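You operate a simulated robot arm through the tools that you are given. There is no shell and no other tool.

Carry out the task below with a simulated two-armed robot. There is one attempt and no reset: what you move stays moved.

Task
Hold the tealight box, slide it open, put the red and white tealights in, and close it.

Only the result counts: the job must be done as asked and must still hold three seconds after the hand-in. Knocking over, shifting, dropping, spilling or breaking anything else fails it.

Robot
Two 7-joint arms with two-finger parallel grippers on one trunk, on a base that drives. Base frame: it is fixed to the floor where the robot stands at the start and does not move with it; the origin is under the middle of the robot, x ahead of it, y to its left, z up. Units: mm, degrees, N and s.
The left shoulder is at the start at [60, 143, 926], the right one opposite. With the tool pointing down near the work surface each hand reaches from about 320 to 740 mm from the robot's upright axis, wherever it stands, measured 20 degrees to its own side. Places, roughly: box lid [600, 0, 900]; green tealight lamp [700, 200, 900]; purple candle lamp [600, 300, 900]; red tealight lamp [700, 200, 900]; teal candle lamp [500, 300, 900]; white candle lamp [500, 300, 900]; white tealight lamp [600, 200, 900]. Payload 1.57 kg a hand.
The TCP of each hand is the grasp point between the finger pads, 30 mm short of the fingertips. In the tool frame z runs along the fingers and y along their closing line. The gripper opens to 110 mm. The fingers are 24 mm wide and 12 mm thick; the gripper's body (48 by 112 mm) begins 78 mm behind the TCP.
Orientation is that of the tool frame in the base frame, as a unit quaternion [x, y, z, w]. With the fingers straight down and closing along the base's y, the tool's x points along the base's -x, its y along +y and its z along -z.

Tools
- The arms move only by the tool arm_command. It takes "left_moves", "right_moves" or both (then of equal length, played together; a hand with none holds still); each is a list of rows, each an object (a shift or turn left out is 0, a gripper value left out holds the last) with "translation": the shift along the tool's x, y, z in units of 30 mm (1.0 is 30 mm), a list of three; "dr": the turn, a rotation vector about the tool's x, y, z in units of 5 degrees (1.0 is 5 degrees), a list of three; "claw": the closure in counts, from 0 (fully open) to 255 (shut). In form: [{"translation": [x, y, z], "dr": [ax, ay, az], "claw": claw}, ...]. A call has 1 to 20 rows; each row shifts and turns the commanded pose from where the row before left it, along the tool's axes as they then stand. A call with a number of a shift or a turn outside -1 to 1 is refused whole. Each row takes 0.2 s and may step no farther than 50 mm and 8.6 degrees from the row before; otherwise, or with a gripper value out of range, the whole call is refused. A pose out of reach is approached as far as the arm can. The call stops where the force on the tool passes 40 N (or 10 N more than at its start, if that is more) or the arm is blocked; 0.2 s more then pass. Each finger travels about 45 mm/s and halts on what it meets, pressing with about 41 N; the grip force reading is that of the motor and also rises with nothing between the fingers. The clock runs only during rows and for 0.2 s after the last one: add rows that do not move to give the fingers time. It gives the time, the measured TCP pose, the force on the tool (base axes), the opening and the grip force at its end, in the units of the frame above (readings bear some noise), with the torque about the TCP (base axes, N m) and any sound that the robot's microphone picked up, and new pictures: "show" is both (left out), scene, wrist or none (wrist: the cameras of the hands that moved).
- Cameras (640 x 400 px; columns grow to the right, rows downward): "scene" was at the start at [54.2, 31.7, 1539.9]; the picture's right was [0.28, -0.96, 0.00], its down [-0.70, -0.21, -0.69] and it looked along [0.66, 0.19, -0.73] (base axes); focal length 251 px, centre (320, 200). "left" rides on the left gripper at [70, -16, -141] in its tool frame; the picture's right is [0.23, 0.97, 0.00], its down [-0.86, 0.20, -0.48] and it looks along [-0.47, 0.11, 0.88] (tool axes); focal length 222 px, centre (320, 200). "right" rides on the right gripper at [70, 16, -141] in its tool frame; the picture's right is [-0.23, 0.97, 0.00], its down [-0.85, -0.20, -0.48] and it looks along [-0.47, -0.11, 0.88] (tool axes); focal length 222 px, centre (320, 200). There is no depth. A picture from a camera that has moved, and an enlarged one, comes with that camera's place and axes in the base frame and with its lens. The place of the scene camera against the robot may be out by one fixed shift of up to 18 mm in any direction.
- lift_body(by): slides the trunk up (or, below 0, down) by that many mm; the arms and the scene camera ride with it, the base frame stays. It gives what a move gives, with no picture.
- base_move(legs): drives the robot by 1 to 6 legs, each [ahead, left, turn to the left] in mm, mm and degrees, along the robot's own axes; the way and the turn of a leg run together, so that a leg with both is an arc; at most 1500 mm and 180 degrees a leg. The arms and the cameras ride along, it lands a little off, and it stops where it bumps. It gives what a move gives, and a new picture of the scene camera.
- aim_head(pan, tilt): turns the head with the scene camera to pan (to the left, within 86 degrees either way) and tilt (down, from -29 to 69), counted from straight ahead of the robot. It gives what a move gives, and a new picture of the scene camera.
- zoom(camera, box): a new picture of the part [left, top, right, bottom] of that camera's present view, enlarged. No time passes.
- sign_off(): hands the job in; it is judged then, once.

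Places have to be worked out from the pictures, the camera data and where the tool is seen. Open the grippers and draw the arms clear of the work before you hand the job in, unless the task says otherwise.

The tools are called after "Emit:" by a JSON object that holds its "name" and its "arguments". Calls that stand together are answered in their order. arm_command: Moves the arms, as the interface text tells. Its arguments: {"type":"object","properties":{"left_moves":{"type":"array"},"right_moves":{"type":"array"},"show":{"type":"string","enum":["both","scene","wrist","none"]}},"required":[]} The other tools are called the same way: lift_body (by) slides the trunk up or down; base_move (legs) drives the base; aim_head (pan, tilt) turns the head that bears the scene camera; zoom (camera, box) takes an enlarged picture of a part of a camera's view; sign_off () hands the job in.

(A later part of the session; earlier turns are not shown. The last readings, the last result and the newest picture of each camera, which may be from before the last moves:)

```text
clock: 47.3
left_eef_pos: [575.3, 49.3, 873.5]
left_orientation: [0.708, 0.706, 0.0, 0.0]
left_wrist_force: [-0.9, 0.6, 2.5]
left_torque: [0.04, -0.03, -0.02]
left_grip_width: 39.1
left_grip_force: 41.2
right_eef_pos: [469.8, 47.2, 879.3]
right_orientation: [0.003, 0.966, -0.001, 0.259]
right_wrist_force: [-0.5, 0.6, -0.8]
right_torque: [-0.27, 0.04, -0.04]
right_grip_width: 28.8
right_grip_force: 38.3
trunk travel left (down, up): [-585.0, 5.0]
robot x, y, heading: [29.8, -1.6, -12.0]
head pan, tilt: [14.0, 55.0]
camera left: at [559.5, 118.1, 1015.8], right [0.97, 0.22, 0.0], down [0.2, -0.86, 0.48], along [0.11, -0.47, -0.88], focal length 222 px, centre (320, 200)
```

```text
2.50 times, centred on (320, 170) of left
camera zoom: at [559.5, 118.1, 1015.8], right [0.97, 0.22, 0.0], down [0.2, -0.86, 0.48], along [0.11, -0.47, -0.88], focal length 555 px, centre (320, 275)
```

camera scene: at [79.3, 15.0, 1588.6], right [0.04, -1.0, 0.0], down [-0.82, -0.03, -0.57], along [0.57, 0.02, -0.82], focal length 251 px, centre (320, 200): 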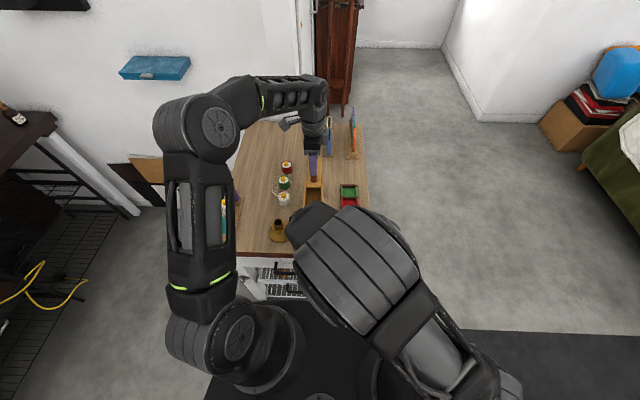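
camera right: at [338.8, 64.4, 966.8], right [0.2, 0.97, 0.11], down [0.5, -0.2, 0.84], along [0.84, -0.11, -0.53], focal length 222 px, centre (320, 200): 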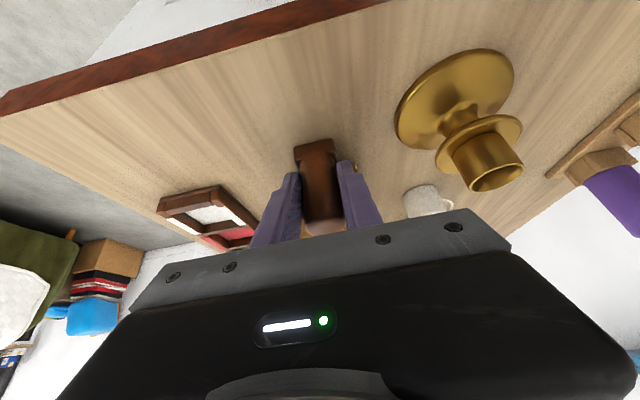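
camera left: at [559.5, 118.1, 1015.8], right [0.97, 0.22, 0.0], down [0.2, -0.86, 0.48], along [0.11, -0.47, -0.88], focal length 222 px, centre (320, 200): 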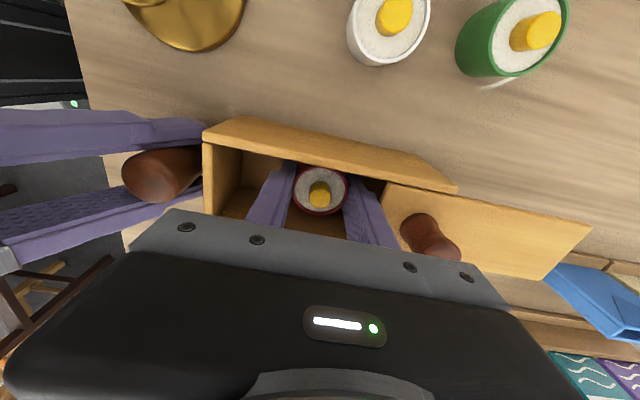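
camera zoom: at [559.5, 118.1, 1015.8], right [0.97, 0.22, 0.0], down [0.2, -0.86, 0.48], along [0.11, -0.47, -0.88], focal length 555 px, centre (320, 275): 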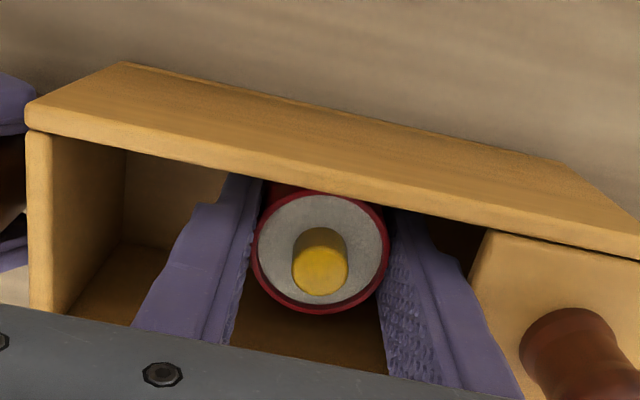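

Dragged to x≈575. I release slightly (44 mm) and rise straight out of the box.

Emit:
{"name": "arm_command", "arguments": {"left_moves": [{"claw": 153}, {"claw": 153}, {"translation": [0, 0, -0.5]}, {"translation": [0, 0, -0.8]}, {"translation": [0, 0, -0.7]}], "show": "wrist"}}

Emit:
{"name": "zoom", "arguments": {"camera": "left", "box": [200, 90, 440, 250]}}

```text
clock: 48.5
left_eef_pos: [574.1, 49.9, 935.8]
left_orientation: [0.708, 0.706, -0.001, 0.001]
left_wrist_force: [-0.5, -0.7, -0.5]
left_torque: [0.02, 0.03, -0.02]
left_grip_width: 43.8
left_grip_force: 0.0
right_eef_pos: [469.2, 46.9, 879.0]
right_orientation: [0.002, 0.966, 0.0, 0.26]
right_wrist_force: [-0.4, -0.5, 3.5]
right_torque: [-0.18, -0.13, -0.03]
right_grip_width: 28.9
right_grip_force: 38.4
trunk travel left (down, up): [-585.0, 5.0]
robot x, y, heading: [32.7, 0.2, -11.8]
head pan, tilt: [14.0, 55.0]
camera left: at [558.4, 119.8, 1077.8], right [0.97, 0.22, 0.0], down [0.2, -0.86, 0.48], along [0.11, -0.47, -0.88], focal length 222 px, centre (320, 200)
```

left: 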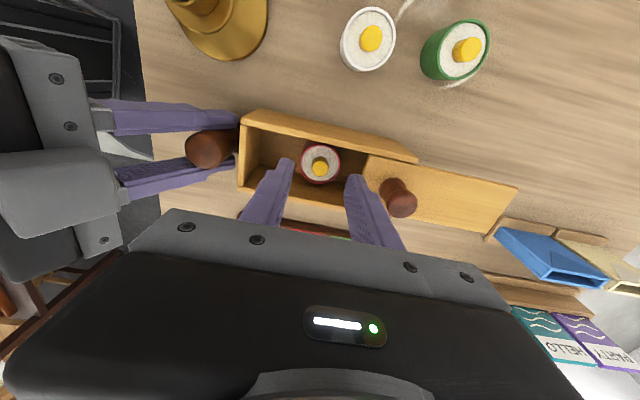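

```text
2.50 times, centred on (320, 170) of left
camera zoom: at [558.4, 119.8, 1077.8], right [0.97, 0.22, 0.0], down [0.2, -0.86, 0.48], along [0.11, -0.47, -0.88], focal length 555 px, centre (320, 275)
```

zoom: 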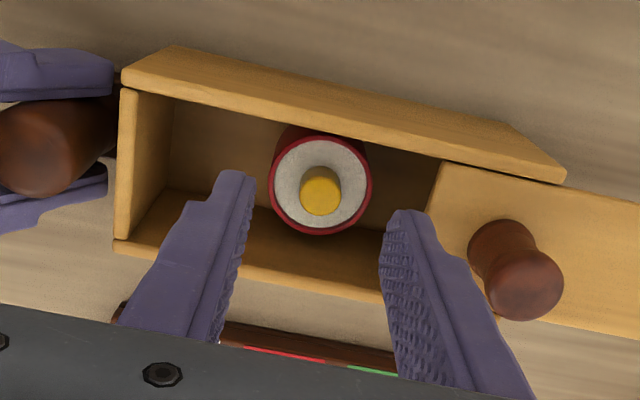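

Red stands at (576, 46). I close the fingers, move back to x≈533 between the near wall and red, and check before lowering.

Emit:
{"name": "arm_command", "arguments": {"left_moves": [{"translation": [-0.02, -0.35, 0], "claw": 255}, {"translation": [-0.02, -0.5, 0]}, {"translation": [-0.02, -0.5, 0]}, {"claw": 255}], "show": "wrist"}}

Emit:
{"name": "zoom", "arguments": {"camera": "left", "box": [200, 90, 440, 250]}}

```text
clock: 49.5
left_eef_pos: [533.2, 48.5, 932.6]
left_orientation: [0.709, 0.706, 0.0, 0.0]
left_wrist_force: [0.1, 0.3, 0.0]
left_torque: [-0.02, 0.04, 0.0]
left_grip_width: 0.1
left_grip_force: 21.4
right_eef_pos: [469.1, 47.4, 878.4]
right_orientation: [0.002, 0.966, 0.0, 0.259]
right_wrist_force: [-0.5, -0.7, 2.7]
right_torque: [-0.24, -0.12, -0.01]
right_grip_width: 29.0
right_grip_force: 38.6
trunk travel left (down, up): [-585.0, 5.0]
robot x, y, heading: [27.6, -5.2, -11.7]
head pan, tilt: [14.0, 55.0]
camera left: at [517.3, 118.8, 1075.4], right [0.97, 0.22, 0.0], down [0.2, -0.86, 0.48], along [0.11, -0.47, -0.88], focal length 222 px, centre (320, 200)
```

left: 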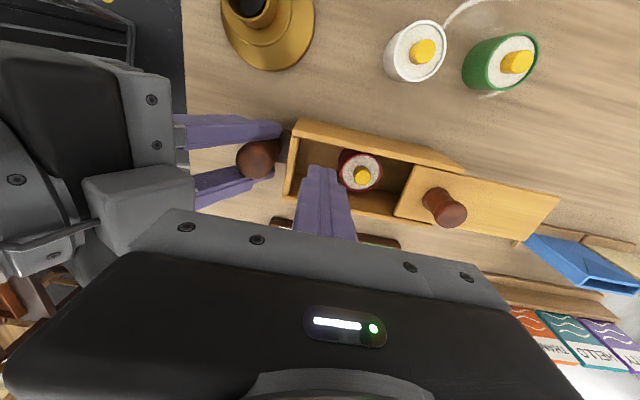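

```text
2.50 times, centred on (320, 170) of left
camera zoom: at [517.3, 118.8, 1075.4], right [0.97, 0.22, 0.0], down [0.2, -0.86, 0.48], along [0.11, -0.47, -0.88], focal length 555 px, centre (320, 275)
```

zoom: 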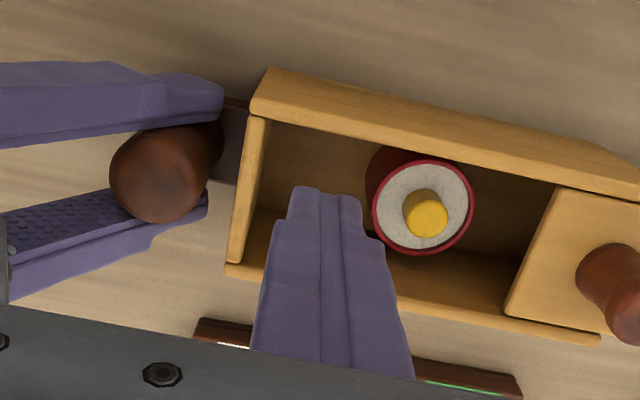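

Closed fingers are centred over the gap. I lower them to tip height ~9 mm above the box floor.

Emit:
{"name": "arm_command", "arguments": {"left_moves": [{"translation": [-0.03, 0, 0.49]}, {"translation": [0, 0, 0.49]}, {"translation": [0, 0, 0.49]}, {"translation": [0, 0, 0.45]}], "show": "wrist"}}

Emit:
{"name": "zoom", "arguments": {"camera": "left", "box": [200, 90, 440, 250]}}

```text
clock: 50.5
left_eef_pos: [534.1, 47.1, 875.6]
left_orientation: [0.708, 0.707, -0.001, 0.0]
left_wrist_force: [0.6, 0.0, -0.1]
left_torque: [0.0, 0.03, -0.01]
left_grip_width: 0.0
left_grip_force: 21.1
right_eef_pos: [469.6, 48.6, 878.2]
right_orientation: [0.002, 0.966, 0.001, 0.259]
right_wrist_force: [-1.9, -0.2, 1.5]
right_torque: [-0.18, -0.01, -0.06]
right_grip_width: 28.9
right_grip_force: 39.0
trunk travel left (down, up): [-585.0, 5.0]
robot x, y, heading: [29.0, -0.1, -11.8]
head pan, tilt: [14.0, 55.0]
camera left: at [518.4, 116.1, 1018.2], right [0.97, 0.22, 0.0], down [0.2, -0.86, 0.48], along [0.11, -0.47, -0.88], focal length 222 px, centre (320, 200)
```

left: 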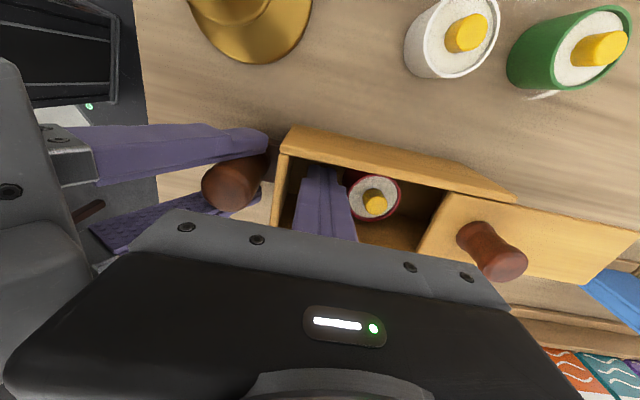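

```text
2.50 times, centred on (320, 170) of left
camera zoom: at [518.4, 116.1, 1018.2], right [0.97, 0.22, 0.0], down [0.2, -0.86, 0.48], along [0.11, -0.47, -0.88], focal length 555 px, centre (320, 275)
```

zoom: 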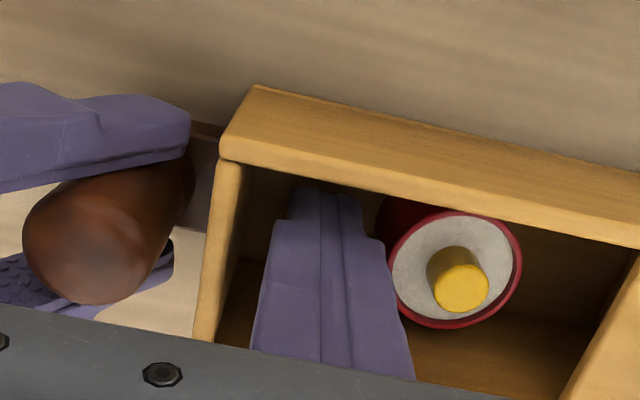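

Now I push red in +x slowly; target TCP x≈587, which puts red at ≈620.

Emit:
{"name": "arm_command", "arguments": {"left_moves": [{"translation": [0, 0.2, 0]}, {"translation": [0, 0.2, 0]}, {"translation": [0, 0.2, 0]}, {"translation": [0, 0.2, 0]}, {"translation": [0, 0.2, 0]}], "show": "wrist"}}

Emit:
{"name": "zoom", "arguments": {"camera": "left", "box": [200, 90, 440, 250]}}

```text
clock: 51.7
left_eef_pos: [565.4, 47.6, 876.3]
left_orientation: [0.708, 0.706, 0.0, 0.0]
left_wrist_force: [0.3, -0.6, -1.3]
left_torque: [0.0, 0.02, -0.03]
left_grip_width: 0.0
left_grip_force: 21.3
right_eef_pos: [470.2, 48.9, 879.4]
right_orientation: [0.002, 0.966, -0.001, 0.26]
right_wrist_force: [-1.4, 0.1, 2.8]
right_torque: [-0.2, -0.07, -0.02]
right_grip_width: 29.1
right_grip_force: 38.6
trunk travel left (down, up): [-585.0, 5.0]
robot x, y, heading: [29.4, -3.4, -11.7]
head pan, tilt: [14.0, 55.0]
camera left: at [549.2, 116.9, 1018.4], right [0.97, 0.22, 0.0], down [0.2, -0.86, 0.48], along [0.11, -0.47, -0.88], focal length 222 px, centre (320, 200)
```

left: 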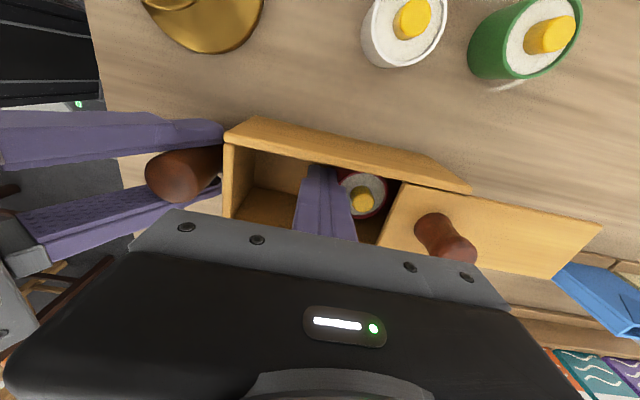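

```text
2.50 times, centred on (320, 170) of left
camera zoom: at [549.2, 116.9, 1018.4], right [0.97, 0.22, 0.0], down [0.2, -0.86, 0.48], along [0.11, -0.47, -0.88], focal length 555 px, centre (320, 275)
```

zoom: 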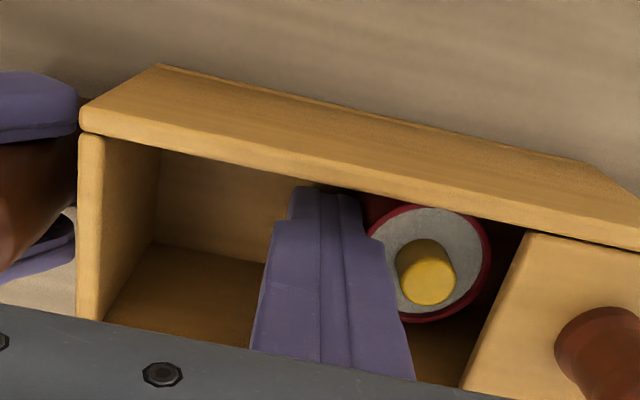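

Red is sliding along upright. I continue about 22 mm further.

Emit:
{"name": "arm_command", "arguments": {"left_moves": [{"translation": [0, 0.18, 0]}, {"translation": [0, 0.18, 0]}, {"translation": [0, 0.18, 0]}, {"translation": [0, 0.18, 0]}], "show": "wrist"}}

Emit:
{"name": "zoom", "arguments": {"camera": "left", "box": [200, 90, 440, 250]}}

```text
clock: 52.7
left_eef_pos: [585.4, 47.4, 876.9]
left_orientation: [0.708, 0.707, 0.0, -0.001]
left_wrist_force: [1.0, 0.0, 0.0]
left_torque: [0.02, 0.01, 0.01]
left_grip_width: 0.0
left_grip_force: 21.3
right_eef_pos: [470.3, 48.6, 879.8]
right_orientation: [0.002, 0.966, 0.001, 0.259]
right_wrist_force: [-0.5, 0.4, 2.5]
right_torque: [-0.18, -0.08, 0.01]
right_grip_width: 29.2
right_grip_force: 38.8
trunk travel left (down, up): [-585.0, 5.0]
robot x, y, heading: [31.3, -5.6, -11.9]
head pan, tilt: [14.0, 55.0]
camera left: at [570.0, 116.8, 1019.2], right [0.97, 0.22, 0.0], down [0.2, -0.86, 0.48], along [0.11, -0.47, -0.88], focal length 222 px, centre (320, 200)
```

left: 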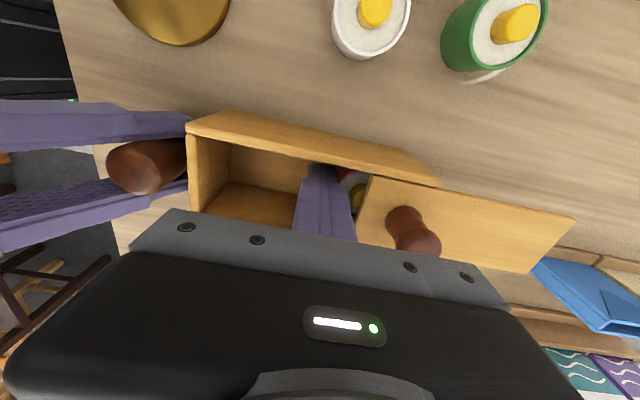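

```text
2.50 times, centred on (320, 170) of left
camera zoom: at [570.0, 116.8, 1019.2], right [0.97, 0.22, 0.0], down [0.2, -0.86, 0.48], along [0.11, -0.47, -0.88], focal length 555 px, centre (320, 275)
```

zoom: 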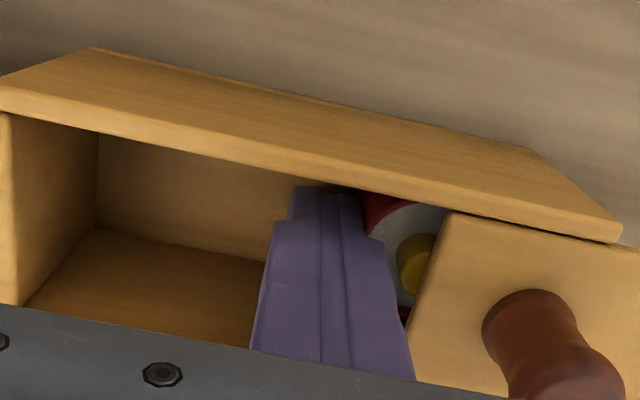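

Red is under the lid now. I push 4 mm more, back off, then rise and verify.

Emit:
{"name": "arm_command", "arguments": {"left_moves": [{"translation": [0, 0.14, 0]}, {"translation": [0, -0.3, 0]}, {"translation": [0, -0.4, 0]}, {"translation": [0, 0, -0.6]}, {"translation": [0, 0, -0.9]}, {"translation": [0, 0, -0.9]}], "show": "wrist"}}

Emit:
{"name": "zoom", "arguments": {"camera": "left", "box": [200, 70, 440, 230]}}

```text
clock: 54.1
left_eef_pos: [568.5, 45.7, 948.2]
left_orientation: [0.708, 0.706, 0.0, 0.0]
left_wrist_force: [-0.4, 0.7, 0.7]
left_torque: [-0.04, -0.01, -0.05]
left_grip_width: 0.0
left_grip_force: 21.6
right_eef_pos: [468.8, 48.6, 878.4]
right_orientation: [0.002, 0.966, 0.0, 0.259]
right_wrist_force: [-2.0, -0.4, 3.4]
right_torque: [-0.16, -0.14, -0.05]
right_grip_width: 29.0
right_grip_force: 39.1
trunk travel left (down, up): [-585.0, 5.0]
robot x, y, heading: [26.7, -4.4, -11.8]
head pan, tilt: [14.0, 55.0]
camera left: at [552.5, 116.3, 1090.2], right [0.97, 0.22, 0.0], down [0.2, -0.86, 0.48], along [0.11, -0.47, -0.88], focal length 222 px, centre (320, 200)
```

left: 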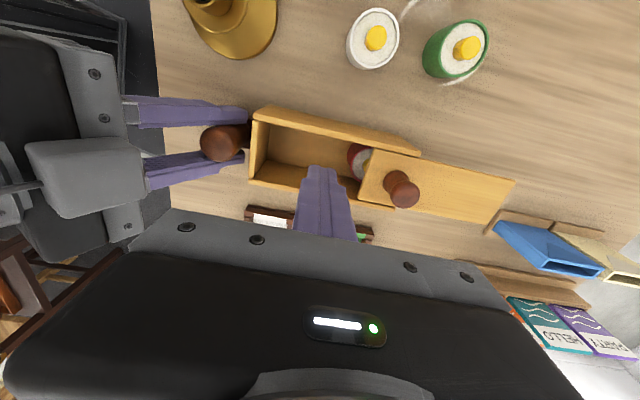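

```text
2.50 times, centred on (320, 150) of left
camera zoom: at [552.5, 116.3, 1090.2], right [0.97, 0.22, 0.0], down [0.2, -0.86, 0.48], along [0.11, -0.47, -0.88], focal length 555 px, centre (320, 325)
```

zoom: 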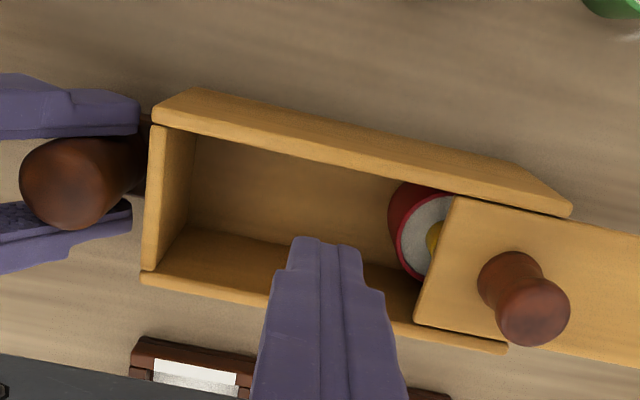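

Red stands upright at x≈622 under the lid, leaving x 513–600 free. Now I move the left hand to above white at (590,152) and open to ~58 mm.

Emit:
{"name": "arm_command", "arguments": {"left_moves": [{"translation": [0.89, 0.18, 0]}, {"translation": [0.89, 0.18, 0]}, {"translation": [0.89, 0.18, 0.1], "claw": 121}, {"translation": [0.89, 0.18, 0.3]}, {"claw": 121}, {"claw": 121}], "show": "wrist"}}

Emit:
{"name": "zoom", "arguments": {"camera": "left", "box": [200, 90, 440, 250]}}

```text
clock: 55.5
left_eef_pos: [594.1, 154.7, 935.2]
left_orientation: [0.708, 0.706, 0.001, -0.001]
left_wrist_force: [0.1, -0.2, 0.8]
left_torque: [-0.01, 0.0, -0.03]
left_grip_width: 57.8
left_grip_force: 0.0
right_eef_pos: [470.2, 48.1, 877.7]
right_orientation: [0.001, 0.966, 0.0, 0.26]
right_wrist_force: [-0.2, 0.3, 1.3]
right_torque: [-0.13, -0.11, -0.01]
right_grip_width: 29.3
right_grip_force: 39.2
trunk travel left (down, up): [-585.0, 5.0]
robot x, y, heading: [28.8, -4.1, -12.0]
head pan, tilt: [14.0, 55.0]
camera left: at [577.4, 224.1, 1077.8], right [0.97, 0.22, 0.0], down [0.2, -0.86, 0.48], along [0.11, -0.47, -0.88], focal length 222 px, centre (320, 200)
```

left: 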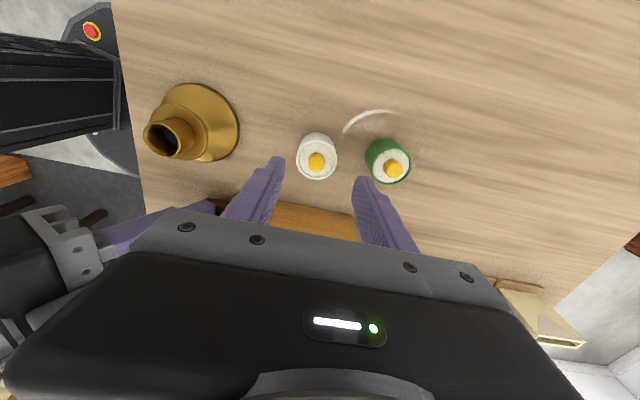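

```text
2.50 times, centred on (320, 170) of left
camera zoom: at [577.4, 224.1, 1077.8], right [0.97, 0.22, 0.0], down [0.2, -0.86, 0.48], along [0.11, -0.47, -0.88], focal length 555 px, centre (320, 275)
```

zoom: 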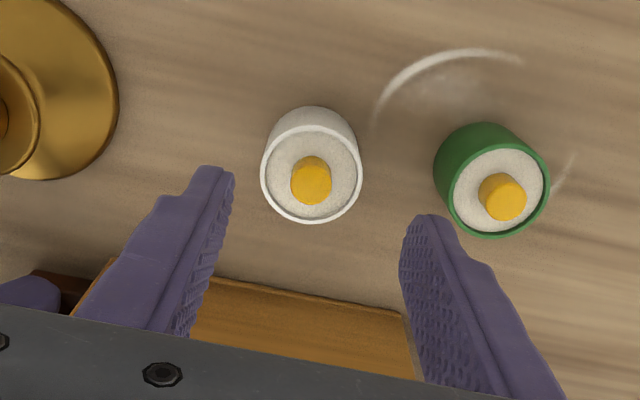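

White is about 3 mm back and 2 mm right of the hand's axis. I correct and go down around it to TCP z≈866.

Emit:
{"name": "arm_command", "arguments": {"left_moves": [{"translation": [-0.06, -0.11, 0.2]}, {"translation": [0, 0, 0.6]}, {"translation": [0, 0, 0.7]}, {"translation": [0, 0, 0.8]}], "show": "wrist"}}

Emit:
{"name": "zoom", "arguments": {"camera": "left", "box": [200, 110, 440, 270]}}

```text
clock: 56.5
left_eef_pos: [588.6, 150.0, 868.1]
left_orientation: [0.708, 0.706, -0.001, 0.0]
left_wrist_force: [0.2, 0.7, 0.0]
left_torque: [0.04, -0.01, 0.0]
left_grip_width: 57.8
left_grip_force: 0.0
right_eef_pos: [469.5, 49.1, 878.2]
right_orientation: [0.001, 0.966, 0.001, 0.26]
right_wrist_force: [-0.8, 0.5, 1.3]
right_torque: [-0.15, 0.05, 0.02]
right_grip_width: 29.2
right_grip_force: 39.3
trunk travel left (down, up): [-585.0, 5.0]
robot x, y, heading: [30.1, -7.0, -12.0]
head pan, tilt: [14.0, 55.0]
camera left: at [572.9, 220.6, 1009.6], right [0.97, 0.22, 0.0], down [0.2, -0.86, 0.48], along [0.11, -0.47, -0.88], focal length 222 px, centre (320, 200)
```

left: 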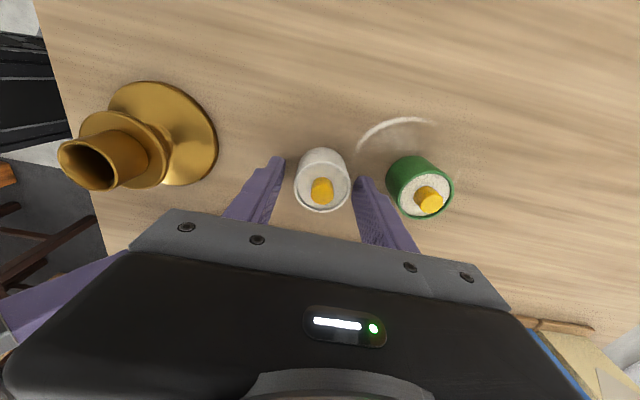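

```text
2.50 times, centred on (320, 190) of left
camera zoom: at [572.9, 220.6, 1009.6], right [0.97, 0.22, 0.0], down [0.2, -0.86, 0.48], along [0.11, -0.47, -0.88], focal length 555 px, centre (320, 225)
```

zoom: 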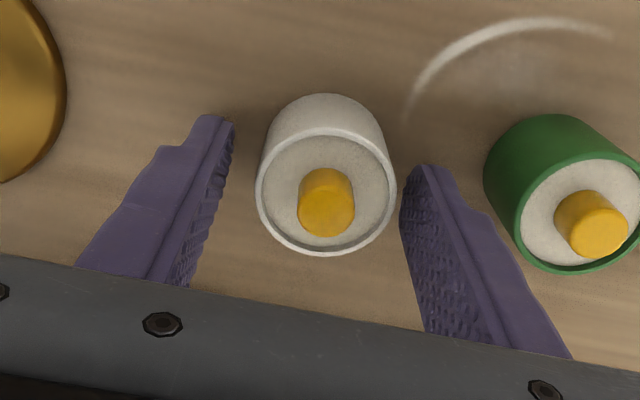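

I shift ~2 mm in x and y to centre on white, then close on it.

Emit:
{"name": "arm_command", "arguments": {"left_moves": [{"translation": [0.06, 0.07, 0.06]}, {"claw": 145}, {"claw": 170}, {"claw": 255}, {"claw": 255}], "show": "wrist"}}

Emit:
{"name": "zoom", "arguments": {"camera": "left", "box": [200, 110, 440, 270]}}

```text
clock: 57.7
left_eef_pos: [590.1, 151.7, 865.3]
left_orientation: [0.708, 0.706, 0.0, 0.0]
left_wrist_force: [0.2, -0.4, 0.9]
left_torque: [-0.03, -0.03, 0.0]
left_grip_width: 39.4
left_grip_force: 35.6
right_eef_pos: [469.9, 48.1, 878.7]
right_orientation: [0.001, 0.966, -0.001, 0.26]
right_wrist_force: [0.2, 0.2, 0.5]
right_torque: [-0.01, 0.08, 0.04]
right_grip_width: 29.0
right_grip_force: 38.7
trunk travel left (down, up): [-585.0, 5.0]
robot x, y, heading: [29.0, -1.4, -12.0]
head pan, tilt: [14.0, 55.0]
camera left: at [575.4, 223.0, 1008.2], right [0.97, 0.22, 0.0], down [0.2, -0.86, 0.48], along [0.11, -0.47, -0.88], focal length 222 px, centre (320, 200)
```

left: 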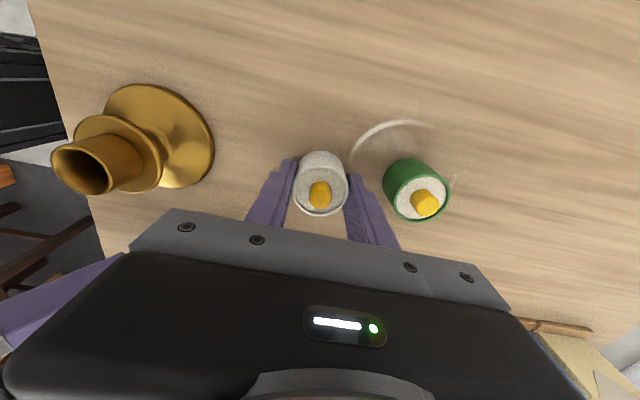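

```text
2.50 times, centred on (320, 190) of left
camera zoom: at [575.4, 223.0, 1008.2], right [0.97, 0.22, 0.0], down [0.2, -0.86, 0.48], along [0.11, -0.47, -0.88], focal length 555 px, centre (320, 225)
```

zoom: 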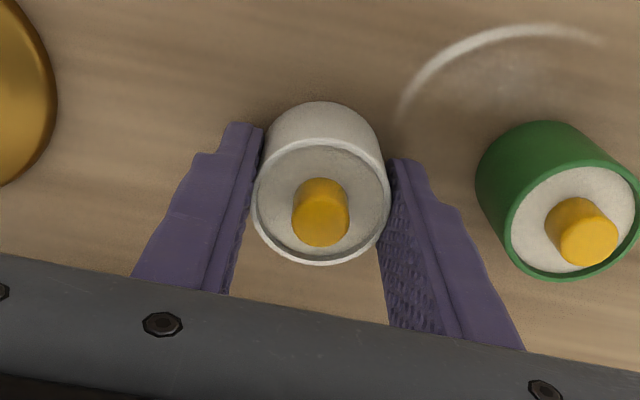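

White is gripped (39 mm). I lift it 100 mm and carry it over the free part of the box at (553, 47).

Emit:
{"name": "arm_command", "arguments": {"left_moves": [{"translation": [0, 0, -0.6]}, {"translation": [0, 0, -0.9]}, {"translation": [0, 0, -0.9]}, {"translation": [0, 0, -0.9]}, {"translation": [-0.87, -0.31, 0]}, {"translation": [-0.87, -0.31, 0]}, {"translation": [-0.87, -0.31, 0]}, {"translation": [-0.87, -0.31, 0]}], "show": "wrist"}}

Emit:
{"name": "zoom", "arguments": {"camera": "left", "box": [200, 80, 440, 240]}}

```text
clock: 59.5
left_eef_pos: [553.7, 49.3, 963.1]
left_orientation: [0.708, 0.706, 0.0, -0.001]
left_wrist_force: [0.6, 0.4, 0.2]
left_torque: [0.01, -0.01, -0.01]
left_grip_width: 39.1
left_grip_force: 41.0
right_eef_pos: [469.2, 48.1, 878.9]
right_orientation: [0.001, 0.966, 0.001, 0.26]
right_wrist_force: [-1.0, -1.2, 1.9]
right_torque: [-0.2, -0.14, 0.02]
right_grip_width: 29.2
right_grip_force: 38.6
trunk travel left (down, up): [-585.0, 5.0]
robot x, y, heading: [27.9, -3.2, -11.7]
head pan, tilt: [14.0, 55.0]
camera left: at [537.4, 119.4, 1105.5], right [0.97, 0.23, 0.0], down [0.2, -0.86, 0.48], along [0.11, -0.47, -0.88], focal length 222 px, centre (320, 200)
```

left: 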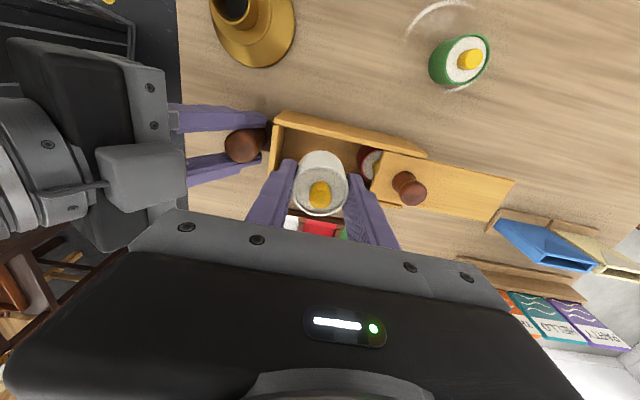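

```text
2.50 times, centred on (320, 160) of left
camera zoom: at [537.4, 119.4, 1105.5], right [0.97, 0.23, 0.0], down [0.2, -0.86, 0.48], along [0.11, -0.47, -0.88], focal length 555 px, centre (320, 300)
```

zoom: 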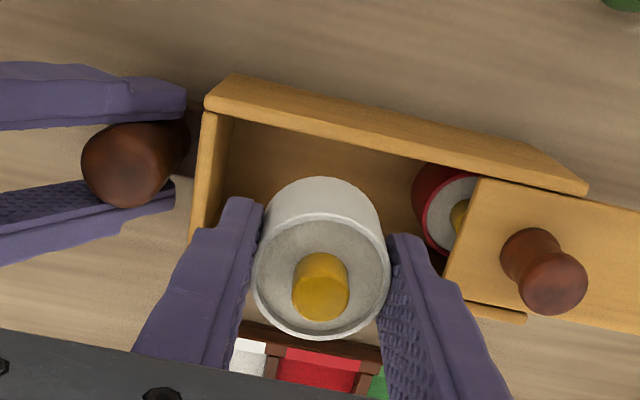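

Aligned within ~2 mm; I shift y by −2 and lower into the box.

Emit:
{"name": "arm_command", "arguments": {"left_moves": [{"translation": [-0.08, -0.02, 0.4]}, {"translation": [0, 0, 0.4]}, {"translation": [0, 0, 0.4]}, {"translation": [0, 0, 0.4]}, {"translation": [0, 0, 0.4]}, {"translation": [0, 0, 0.4]}], "show": "wrist"}}

Emit:
{"name": "zoom", "arguments": {"camera": "left", "box": [200, 90, 440, 250]}}

```text
clock: 60.9
left_eef_pos: [552.0, 47.2, 892.5]
left_orientation: [0.708, 0.706, 0.0, 0.0]
left_wrist_force: [-0.1, -1.1, -0.9]
left_torque: [0.02, 0.03, -0.01]
left_grip_width: 39.1
left_grip_force: 41.5
right_eef_pos: [469.7, 47.2, 877.8]
right_orientation: [0.002, 0.966, -0.001, 0.26]
right_wrist_force: [-0.5, -0.2, 1.6]
right_torque: [-0.16, 0.01, 0.03]
right_grip_width: 29.2
right_grip_force: 39.1
trunk travel left (down, up): [-585.0, 5.0]
robot x, y, heading: [28.1, -3.3, -11.8]
head pan, tilt: [14.0, 55.0]
camera left: at [537.4, 116.6, 1035.6], right [0.97, 0.22, 0.0], down [0.2, -0.86, 0.48], along [0.11, -0.47, -0.88], focal length 222 px, centre (320, 200)
```

left: 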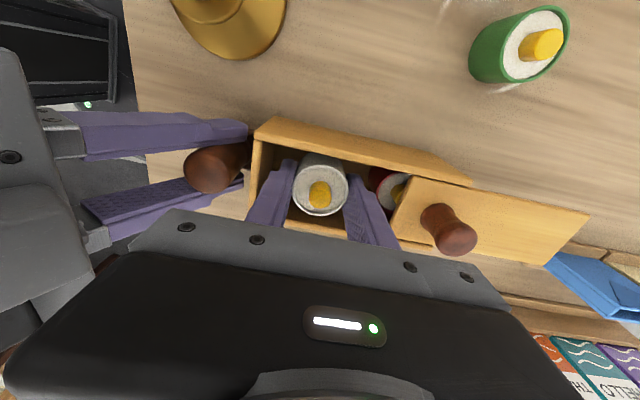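

```text
2.50 times, centred on (320, 170) of left
camera zoom: at [537.4, 116.6, 1035.6], right [0.97, 0.22, 0.0], down [0.2, -0.86, 0.48], along [0.11, -0.47, -0.88], focal length 555 px, centre (320, 275)
```

zoom: 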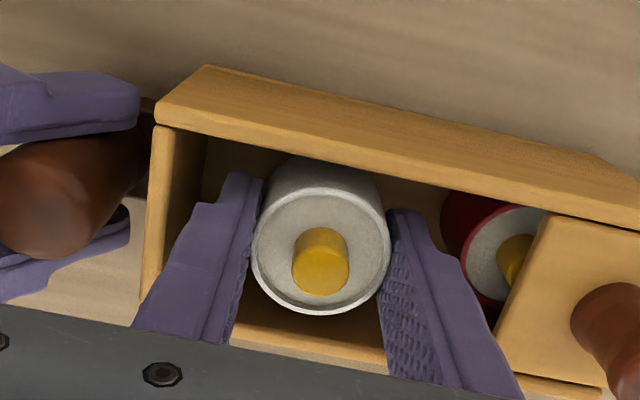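

White is well placed with ~18 mm between the far finger and red. I lower further in small steps to floor contact (expected TCP ≈ 871).

Emit:
{"name": "arm_command", "arguments": {"left_moves": [{"translation": [0, 0, 0.2]}, {"translation": [0, 0, 0.2]}, {"translation": [0, 0, 0.13]}, {"translation": [0, 0, 0.07]}], "show": "none"}}

```text
clock: 61.9
left_eef_pos: [552.7, 46.9, 875.0]
left_orientation: [0.708, 0.706, 0.0, 0.0]
left_wrist_force: [0.2, -0.9, -0.4]
left_torque: [0.02, -0.04, -0.01]
left_grip_width: 38.8
left_grip_force: 41.0
right_eef_pos: [470.6, 48.7, 878.6]
right_orientation: [0.002, 0.966, -0.001, 0.26]
right_wrist_force: [0.5, -0.1, 0.1]
right_torque: [-0.04, 0.09, 0.0]
right_grip_width: 29.2
right_grip_force: 38.7
trunk travel left (down, up): [-585.0, 5.0]
robot x, y, heading: [31.6, -5.9, -11.7]
head pan, tilt: [14.0, 55.0]
```

No contact yet at 875; two more small steps.

Emit:
{"name": "arm_command", "arguments": {"left_moves": [{"translation": [0, 0, 0.07]}, {"translation": [0, 0, 0.05]}], "show": "none"}}

```text
clock: 62.5
left_eef_pos: [551.8, 47.2, 871.7]
left_orientation: [0.708, 0.706, 0.001, 0.001]
left_wrist_force: [-6.7, 1.6, 20.3]
left_torque: [0.13, 0.24, 0.01]
left_grip_width: 39.1
left_grip_force: 41.5
right_eef_pos: [470.4, 48.0, 879.2]
right_orientation: [0.001, 0.966, 0.0, 0.26]
right_wrist_force: [8.7, 1.4, -6.1]
right_torque: [-0.23, 0.23, -0.05]
right_grip_width: 29.1
right_grip_force: 38.7
trunk travel left (down, up): [-585.0, 5.0]
robot x, y, heading: [31.5, -1.9, -11.6]
head pan, tilt: [14.0, 55.0]
```

White is on the floor. I ease up 1.5 mm, open to ~47 mm, and rise straight up.

Emit:
{"name": "arm_command", "arguments": {"left_moves": [{"translation": [0, 0, -0.05]}, {"claw": 155}, {"claw": 147}, {"claw": 147}, {"translation": [0, 0, -0.4]}, {"translation": [0, 0, -0.8]}, {"translation": [0, 0, -0.9]}, {"translation": [0, 0, -0.9]}], "show": "wrist"}}

Emit:
{"name": "zoom", "arguments": {"camera": "left", "box": [200, 80, 440, 240]}}

```text
clock: 64.3
left_eef_pos: [551.4, 48.0, 964.0]
left_orientation: [0.708, 0.706, 0.0, 0.001]
left_wrist_force: [0.5, 0.2, 0.2]
left_torque: [0.0, 0.02, -0.01]
left_grip_width: 46.7
left_grip_force: 0.1
right_eef_pos: [468.7, 47.6, 878.6]
right_orientation: [0.002, 0.966, -0.001, 0.26]
right_wrist_force: [-2.5, -0.1, 4.0]
right_torque: [-0.28, -0.2, -0.02]
right_grip_width: 29.0
right_grip_force: 38.6
trunk travel left (down, up): [-585.0, 5.0]
robot x, y, heading: [26.5, -2.3, -12.1]
head pan, tilt: [14.0, 55.0]
camera left: at [536.6, 117.6, 1106.2], right [0.97, 0.22, 0.0], down [0.2, -0.86, 0.48], along [0.11, -0.47, -0.88], focal length 222 px, centre (320, 200)
```

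left: 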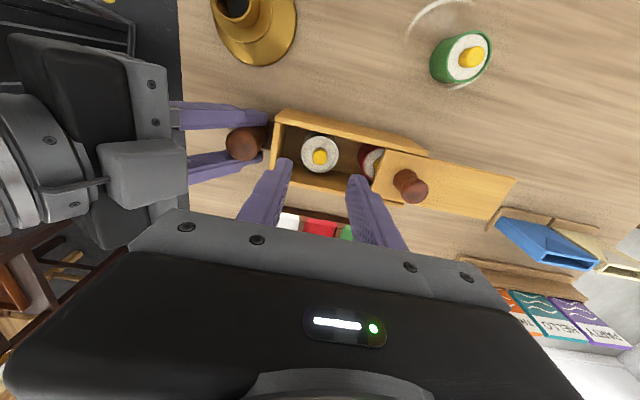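

```text
2.50 times, centred on (320, 160) of left
camera zoom: at [536.6, 117.6, 1106.2], right [0.97, 0.22, 0.0], down [0.2, -0.86, 0.48], along [0.11, -0.47, -0.88], focal length 555 px, centre (320, 300)
```

zoom: 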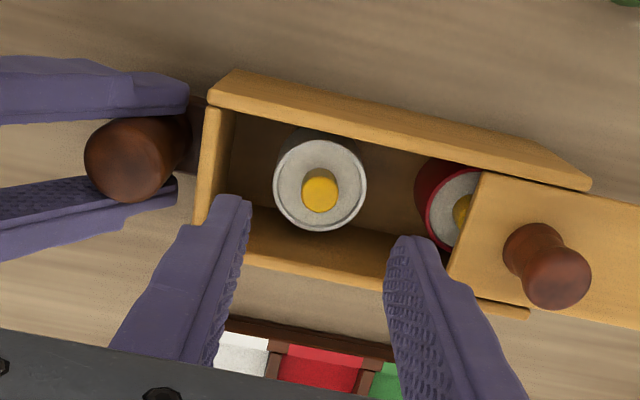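

Both tealights stand inside. Now I go over to the knob at (641, 48) with a ~50 mm opening to close the lid.

Emit:
{"name": "arm_command", "arguments": {"left_moves": [{"translation": [0, 0.75, -0.3], "claw": 139}, {"translation": [0, 0.75, -0.3]}, {"translation": [0, 0.75, 0]}, {"translation": [0, 0.74, 0]}], "show": "wrist"}}

Emit:
{"name": "zoom", "arguments": {"camera": "left", "box": [200, 80, 440, 240]}}

```text
clock: 65.3
left_eef_pos: [642.1, 47.1, 980.2]
left_orientation: [0.708, 0.706, 0.0, 0.0]
left_wrist_force: [-0.1, 0.2, -0.6]
left_torque: [-0.01, -0.03, 0.05]
left_grip_width: 50.1
left_grip_force: 0.1
right_eef_pos: [469.2, 48.7, 879.2]
right_orientation: [0.002, 0.966, 0.0, 0.26]
right_wrist_force: [0.4, -0.4, 2.6]
right_torque: [-0.15, 0.16, 0.01]
right_grip_width: 29.0
right_grip_force: 38.9
trunk travel left (down, up): [-585.0, 5.0]
robot x, y, heading: [28.6, 0.4, -11.9]
head pan, tilt: [14.0, 55.0]
camera left: at [627.2, 117.1, 1122.1], right [0.97, 0.22, 0.0], down [0.2, -0.86, 0.48], along [0.11, -0.47, -0.88], focal length 222 px, centre (320, 200)
```

left: 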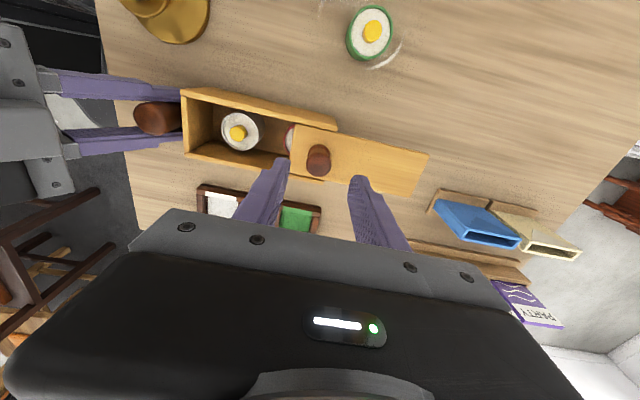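

```text
2.50 times, centred on (320, 160) of left
camera zoom: at [627.2, 117.1, 1122.1], right [0.97, 0.22, 0.0], down [0.2, -0.86, 0.48], along [0.11, -0.47, -0.88], focal length 555 px, centre (320, 300)
```

zoom: 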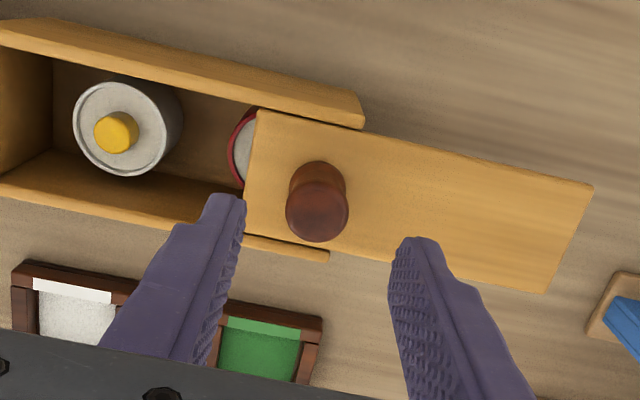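

The knob is right under the hand. I lower around it, tips just above the lid.

Emit:
{"name": "arm_command", "arguments": {"left_moves": [{"translation": [0.04, 0, 0.6]}, {"translation": [0, 0, 0.6]}, {"translation": [0, 0, 0.53]}], "show": "wrist"}}

Emit:
{"name": "zoom", "arguments": {"camera": "left", "box": [200, 90, 440, 250]}}

```text
clock: 66.1
left_eef_pos: [642.4, 48.8, 926.9]
left_orientation: [0.708, 0.706, 0.0, 0.001]
left_wrist_force: [0.3, 0.3, 0.6]
left_torque: [-0.01, 0.02, 0.03]
left_grip_width: 50.2
left_grip_force: 0.1
right_eef_pos: [469.0, 48.1, 878.9]
right_orientation: [0.002, 0.966, 0.0, 0.259]
right_wrist_force: [2.1, 1.0, -0.2]
right_torque: [0.0, 0.09, 0.06]
right_grip_width: 28.8
right_grip_force: 39.1
trunk travel left (down, up): [-585.0, 5.0]
robot x, y, heading: [28.8, -3.3, -11.8]
head pan, tilt: [14.0, 55.0]
camera left: at [627.1, 118.8, 1070.3], right [0.97, 0.22, 0.0], down [0.2, -0.86, 0.48], along [0.11, -0.47, -0.88], focal length 222 px, centre (320, 200)
```

left: 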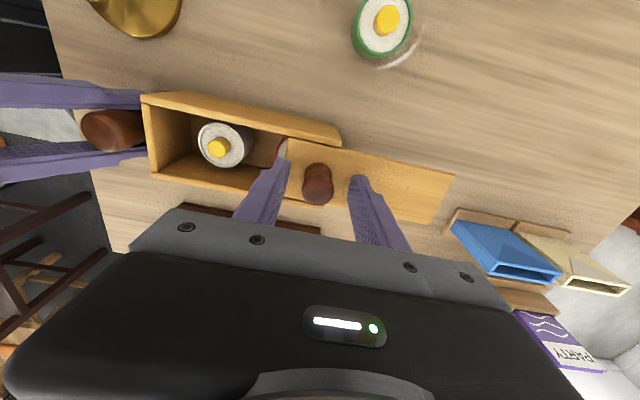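

```text
2.50 times, centred on (320, 170) of left
camera zoom: at [627.1, 118.8, 1070.3], right [0.97, 0.22, 0.0], down [0.2, -0.86, 0.48], along [0.11, -0.47, -0.88], focal length 555 px, centre (320, 275)
```

zoom: 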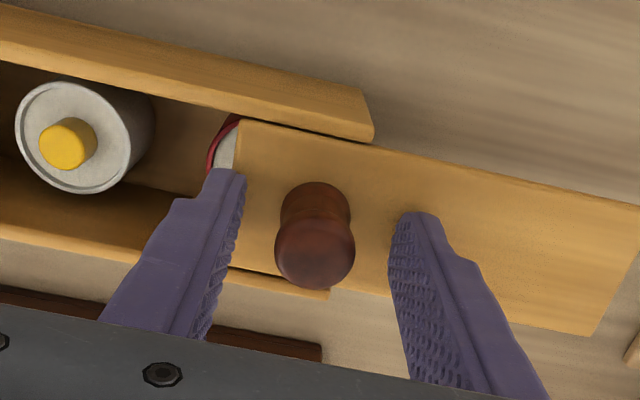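

I close on the knob again.

Emit:
{"name": "arm_command", "arguments": {"left_moves": [{"claw": 190}, {"claw": 255}, {"claw": 255}], "show": "none"}}

```text
clock: 66.9
left_eef_pos: [642.9, 49.2, 927.2]
left_orientation: [0.708, 0.706, 0.0, 0.0]
left_wrist_force: [-4.2, -0.7, 0.0]
left_torque: [0.24, -0.2, 0.02]
left_grip_width: 22.8
left_grip_force: 23.7
right_eef_pos: [469.8, 47.0, 879.5]
right_orientation: [0.001, 0.966, -0.001, 0.26]
right_wrist_force: [3.3, 1.0, 1.6]
right_torque: [-0.4, 0.19, -0.05]
right_grip_width: 29.3
right_grip_force: 38.9
trunk travel left (down, up): [-585.0, 5.0]
robot x, y, heading: [28.9, -2.1, -12.0]
head pan, tilt: [14.0, 55.0]
```

Gripped. I slide the lid back in −x by about 88 mm first.

Emit:
{"name": "arm_command", "arguments": {"left_moves": [{"translation": [0, -0.25, 0], "claw": 255}, {"translation": [0, -0.3, 0]}, {"translation": [0, -0.3, 0]}, {"translation": [0, -0.3, 0]}, {"translation": [0, -0.3, 0]}, {"translation": [0, -0.3, 0]}, {"translation": [0, -0.3, 0]}, {"translation": [0, -0.3, 0]}, {"translation": [0, -0.3, 0]}, {"translation": [0, -0.3, 0]}], "show": "wrist"}}

Emit:
{"name": "zoom", "arguments": {"camera": "left", "box": [180, 80, 480, 260]}}

```text
clock: 69.1
left_eef_pos: [552.3, 49.7, 928.0]
left_orientation: [0.708, 0.706, 0.0, 0.0]
left_wrist_force: [5.8, 0.2, -11.5]
left_torque: [0.69, -0.66, 0.01]
left_grip_width: 22.8
left_grip_force: 35.1
right_eef_pos: [469.2, 47.9, 880.2]
right_orientation: [0.001, 0.966, 0.0, 0.26]
right_wrist_force: [-4.8, 0.7, 9.8]
right_torque: [-0.75, -0.31, -0.03]
right_grip_width: 29.2
right_grip_force: 39.2
trunk travel left (down, up): [-585.0, 5.0]
robot x, y, heading: [30.3, 2.0, -11.7]
head pan, tilt: [14.0, 55.0]
camera left: at [537.0, 118.9, 1070.7], right [0.97, 0.22, 0.0], down [0.2, -0.86, 0.48], along [0.11, -0.47, -0.88], focal length 222 px, centre (320, 200)
```

left: 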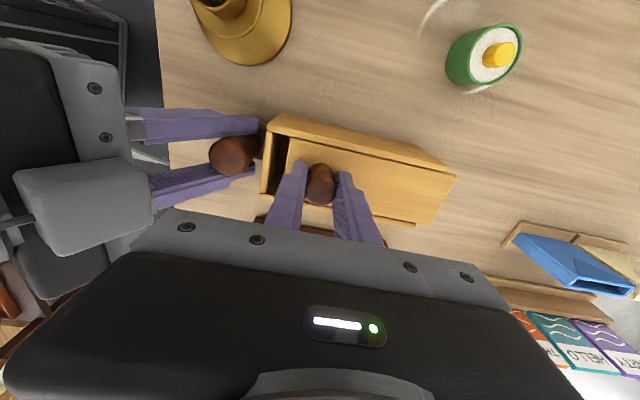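

```text
2.13 times, centred on (330, 170) of left
camera zoom: at [537.0, 118.9, 1070.7], right [0.97, 0.22, 0.0], down [0.2, -0.86, 0.48], along [0.11, -0.47, -0.88], focal length 474 px, centre (299, 264)
```

zoom: 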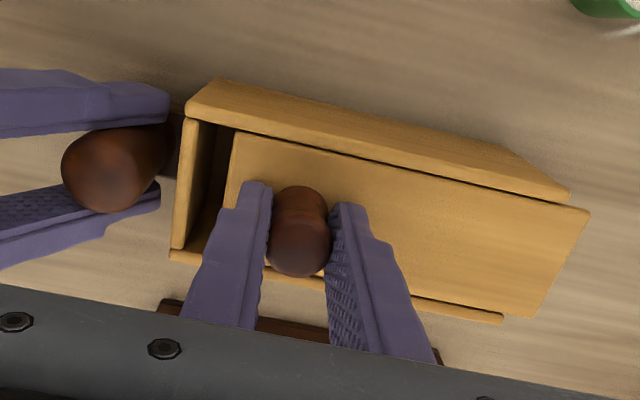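

About 13 mm remain. I continue slowly, easing down 1 mm to relieve the vertical pull.

Emit:
{"name": "arm_command", "arguments": {"left_moves": [{"translation": [0, -0.13, 0.03]}, {"translation": [0, -0.13, 0]}, {"translation": [0, -0.1, 0]}], "show": "wrist"}}

Emit:
{"name": "zoom", "arguments": {"camera": "left", "box": [200, 90, 440, 250]}}

```text
clock: 69.9
left_eef_pos: [543.0, 47.4, 928.4]
left_orientation: [0.708, 0.707, 0.0, 0.0]
left_wrist_force: [4.8, 4.4, 0.8]
left_torque: [-0.31, 0.33, 0.03]
left_grip_width: 22.7
left_grip_force: 35.6
right_eef_pos: [470.1, 46.9, 878.3]
right_orientation: [0.002, 0.966, 0.0, 0.259]
right_wrist_force: [-3.3, -1.7, 2.4]
right_torque: [0.58, -0.24, -0.31]
right_grip_width: 29.2
right_grip_force: 38.6
trunk travel left (down, up): [-585.0, 5.0]
robot x, y, heading: [27.4, -6.1, -11.8]
head pan, tilt: [14.0, 55.0]
camera left: at [527.1, 117.9, 1070.3], right [0.97, 0.23, 0.0], down [0.2, -0.86, 0.48], along [0.11, -0.47, -0.88], focal length 222 px, centre (320, 200)
```

left: 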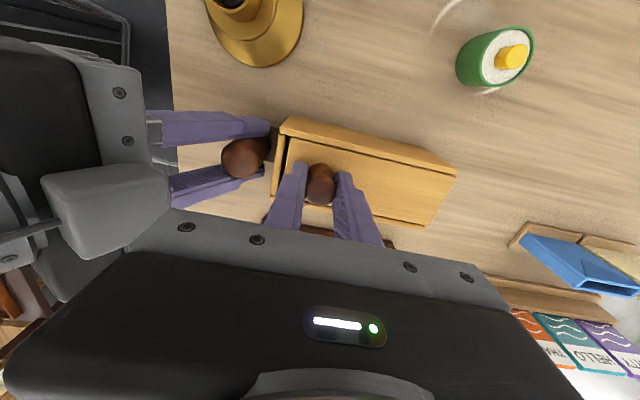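

```text
2.50 times, centred on (320, 170) of left
camera zoom: at [527.1, 117.9, 1070.3], right [0.97, 0.23, 0.0], down [0.2, -0.86, 0.48], along [0.11, -0.47, -0.88], focal length 555 px, centre (320, 275)
```

zoom: 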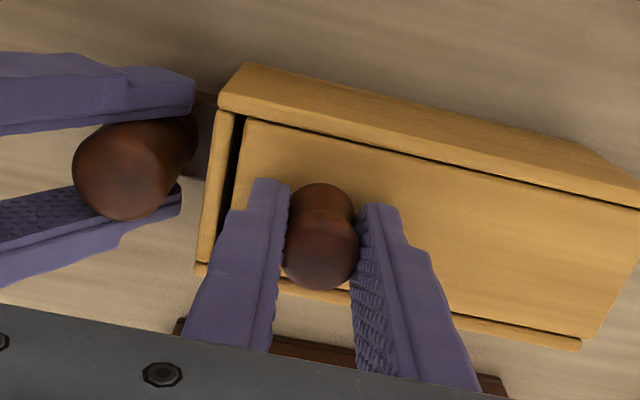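

A gap of ~3 mm remains. I push on in ~1.5 mm steps until the lid seats.

Emit:
{"name": "arm_command", "arguments": {"left_moves": [{"translation": [0, -0.06, 0]}, {"translation": [0, -0.06, 0]}], "show": "wrist"}}

Emit:
{"name": "zoom", "arguments": {"camera": "left", "box": [200, 90, 440, 250]}}

```text
clock: 70.5
left_eef_pos: [538.7, 47.6, 927.6]
left_orientation: [0.708, 0.706, 0.001, 0.001]
left_wrist_force: [7.3, 0.8, 1.6]
left_torque: [0.42, 0.31, 0.03]
left_grip_width: 22.6
left_grip_force: 35.0
right_eef_pos: [469.4, 47.2, 880.1]
right_orientation: [0.001, 0.966, 0.0, 0.259]
right_wrist_force: [-3.6, -0.6, 3.3]
right_torque: [-0.3, -0.4, -0.16]
right_grip_width: 29.2
right_grip_force: 38.7
trunk travel left (down, up): [-585.0, 5.0]
robot x, y, heading: [30.9, -5.7, -11.9]
head pan, tilt: [14.0, 55.0]
camera left: at [523.5, 117.9, 1070.3], right [0.97, 0.22, 0.0], down [0.2, -0.86, 0.48], along [0.11, -0.47, -0.88], focal length 222 px, centre (320, 200)
```

left: 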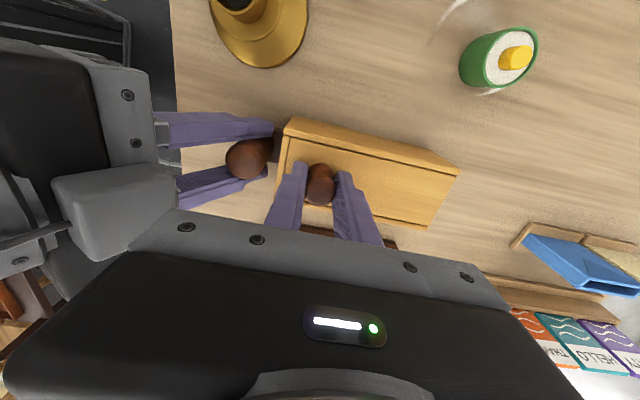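

```text
2.50 times, centred on (320, 170) of left
camera zoom: at [523.5, 117.9, 1070.3], right [0.97, 0.22, 0.0], down [0.2, -0.86, 0.48], along [0.11, -0.47, -0.88], focal length 555 px, centre (320, 275)
```

zoom: 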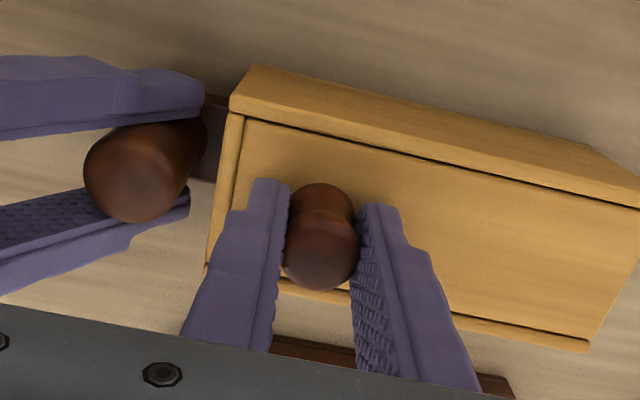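

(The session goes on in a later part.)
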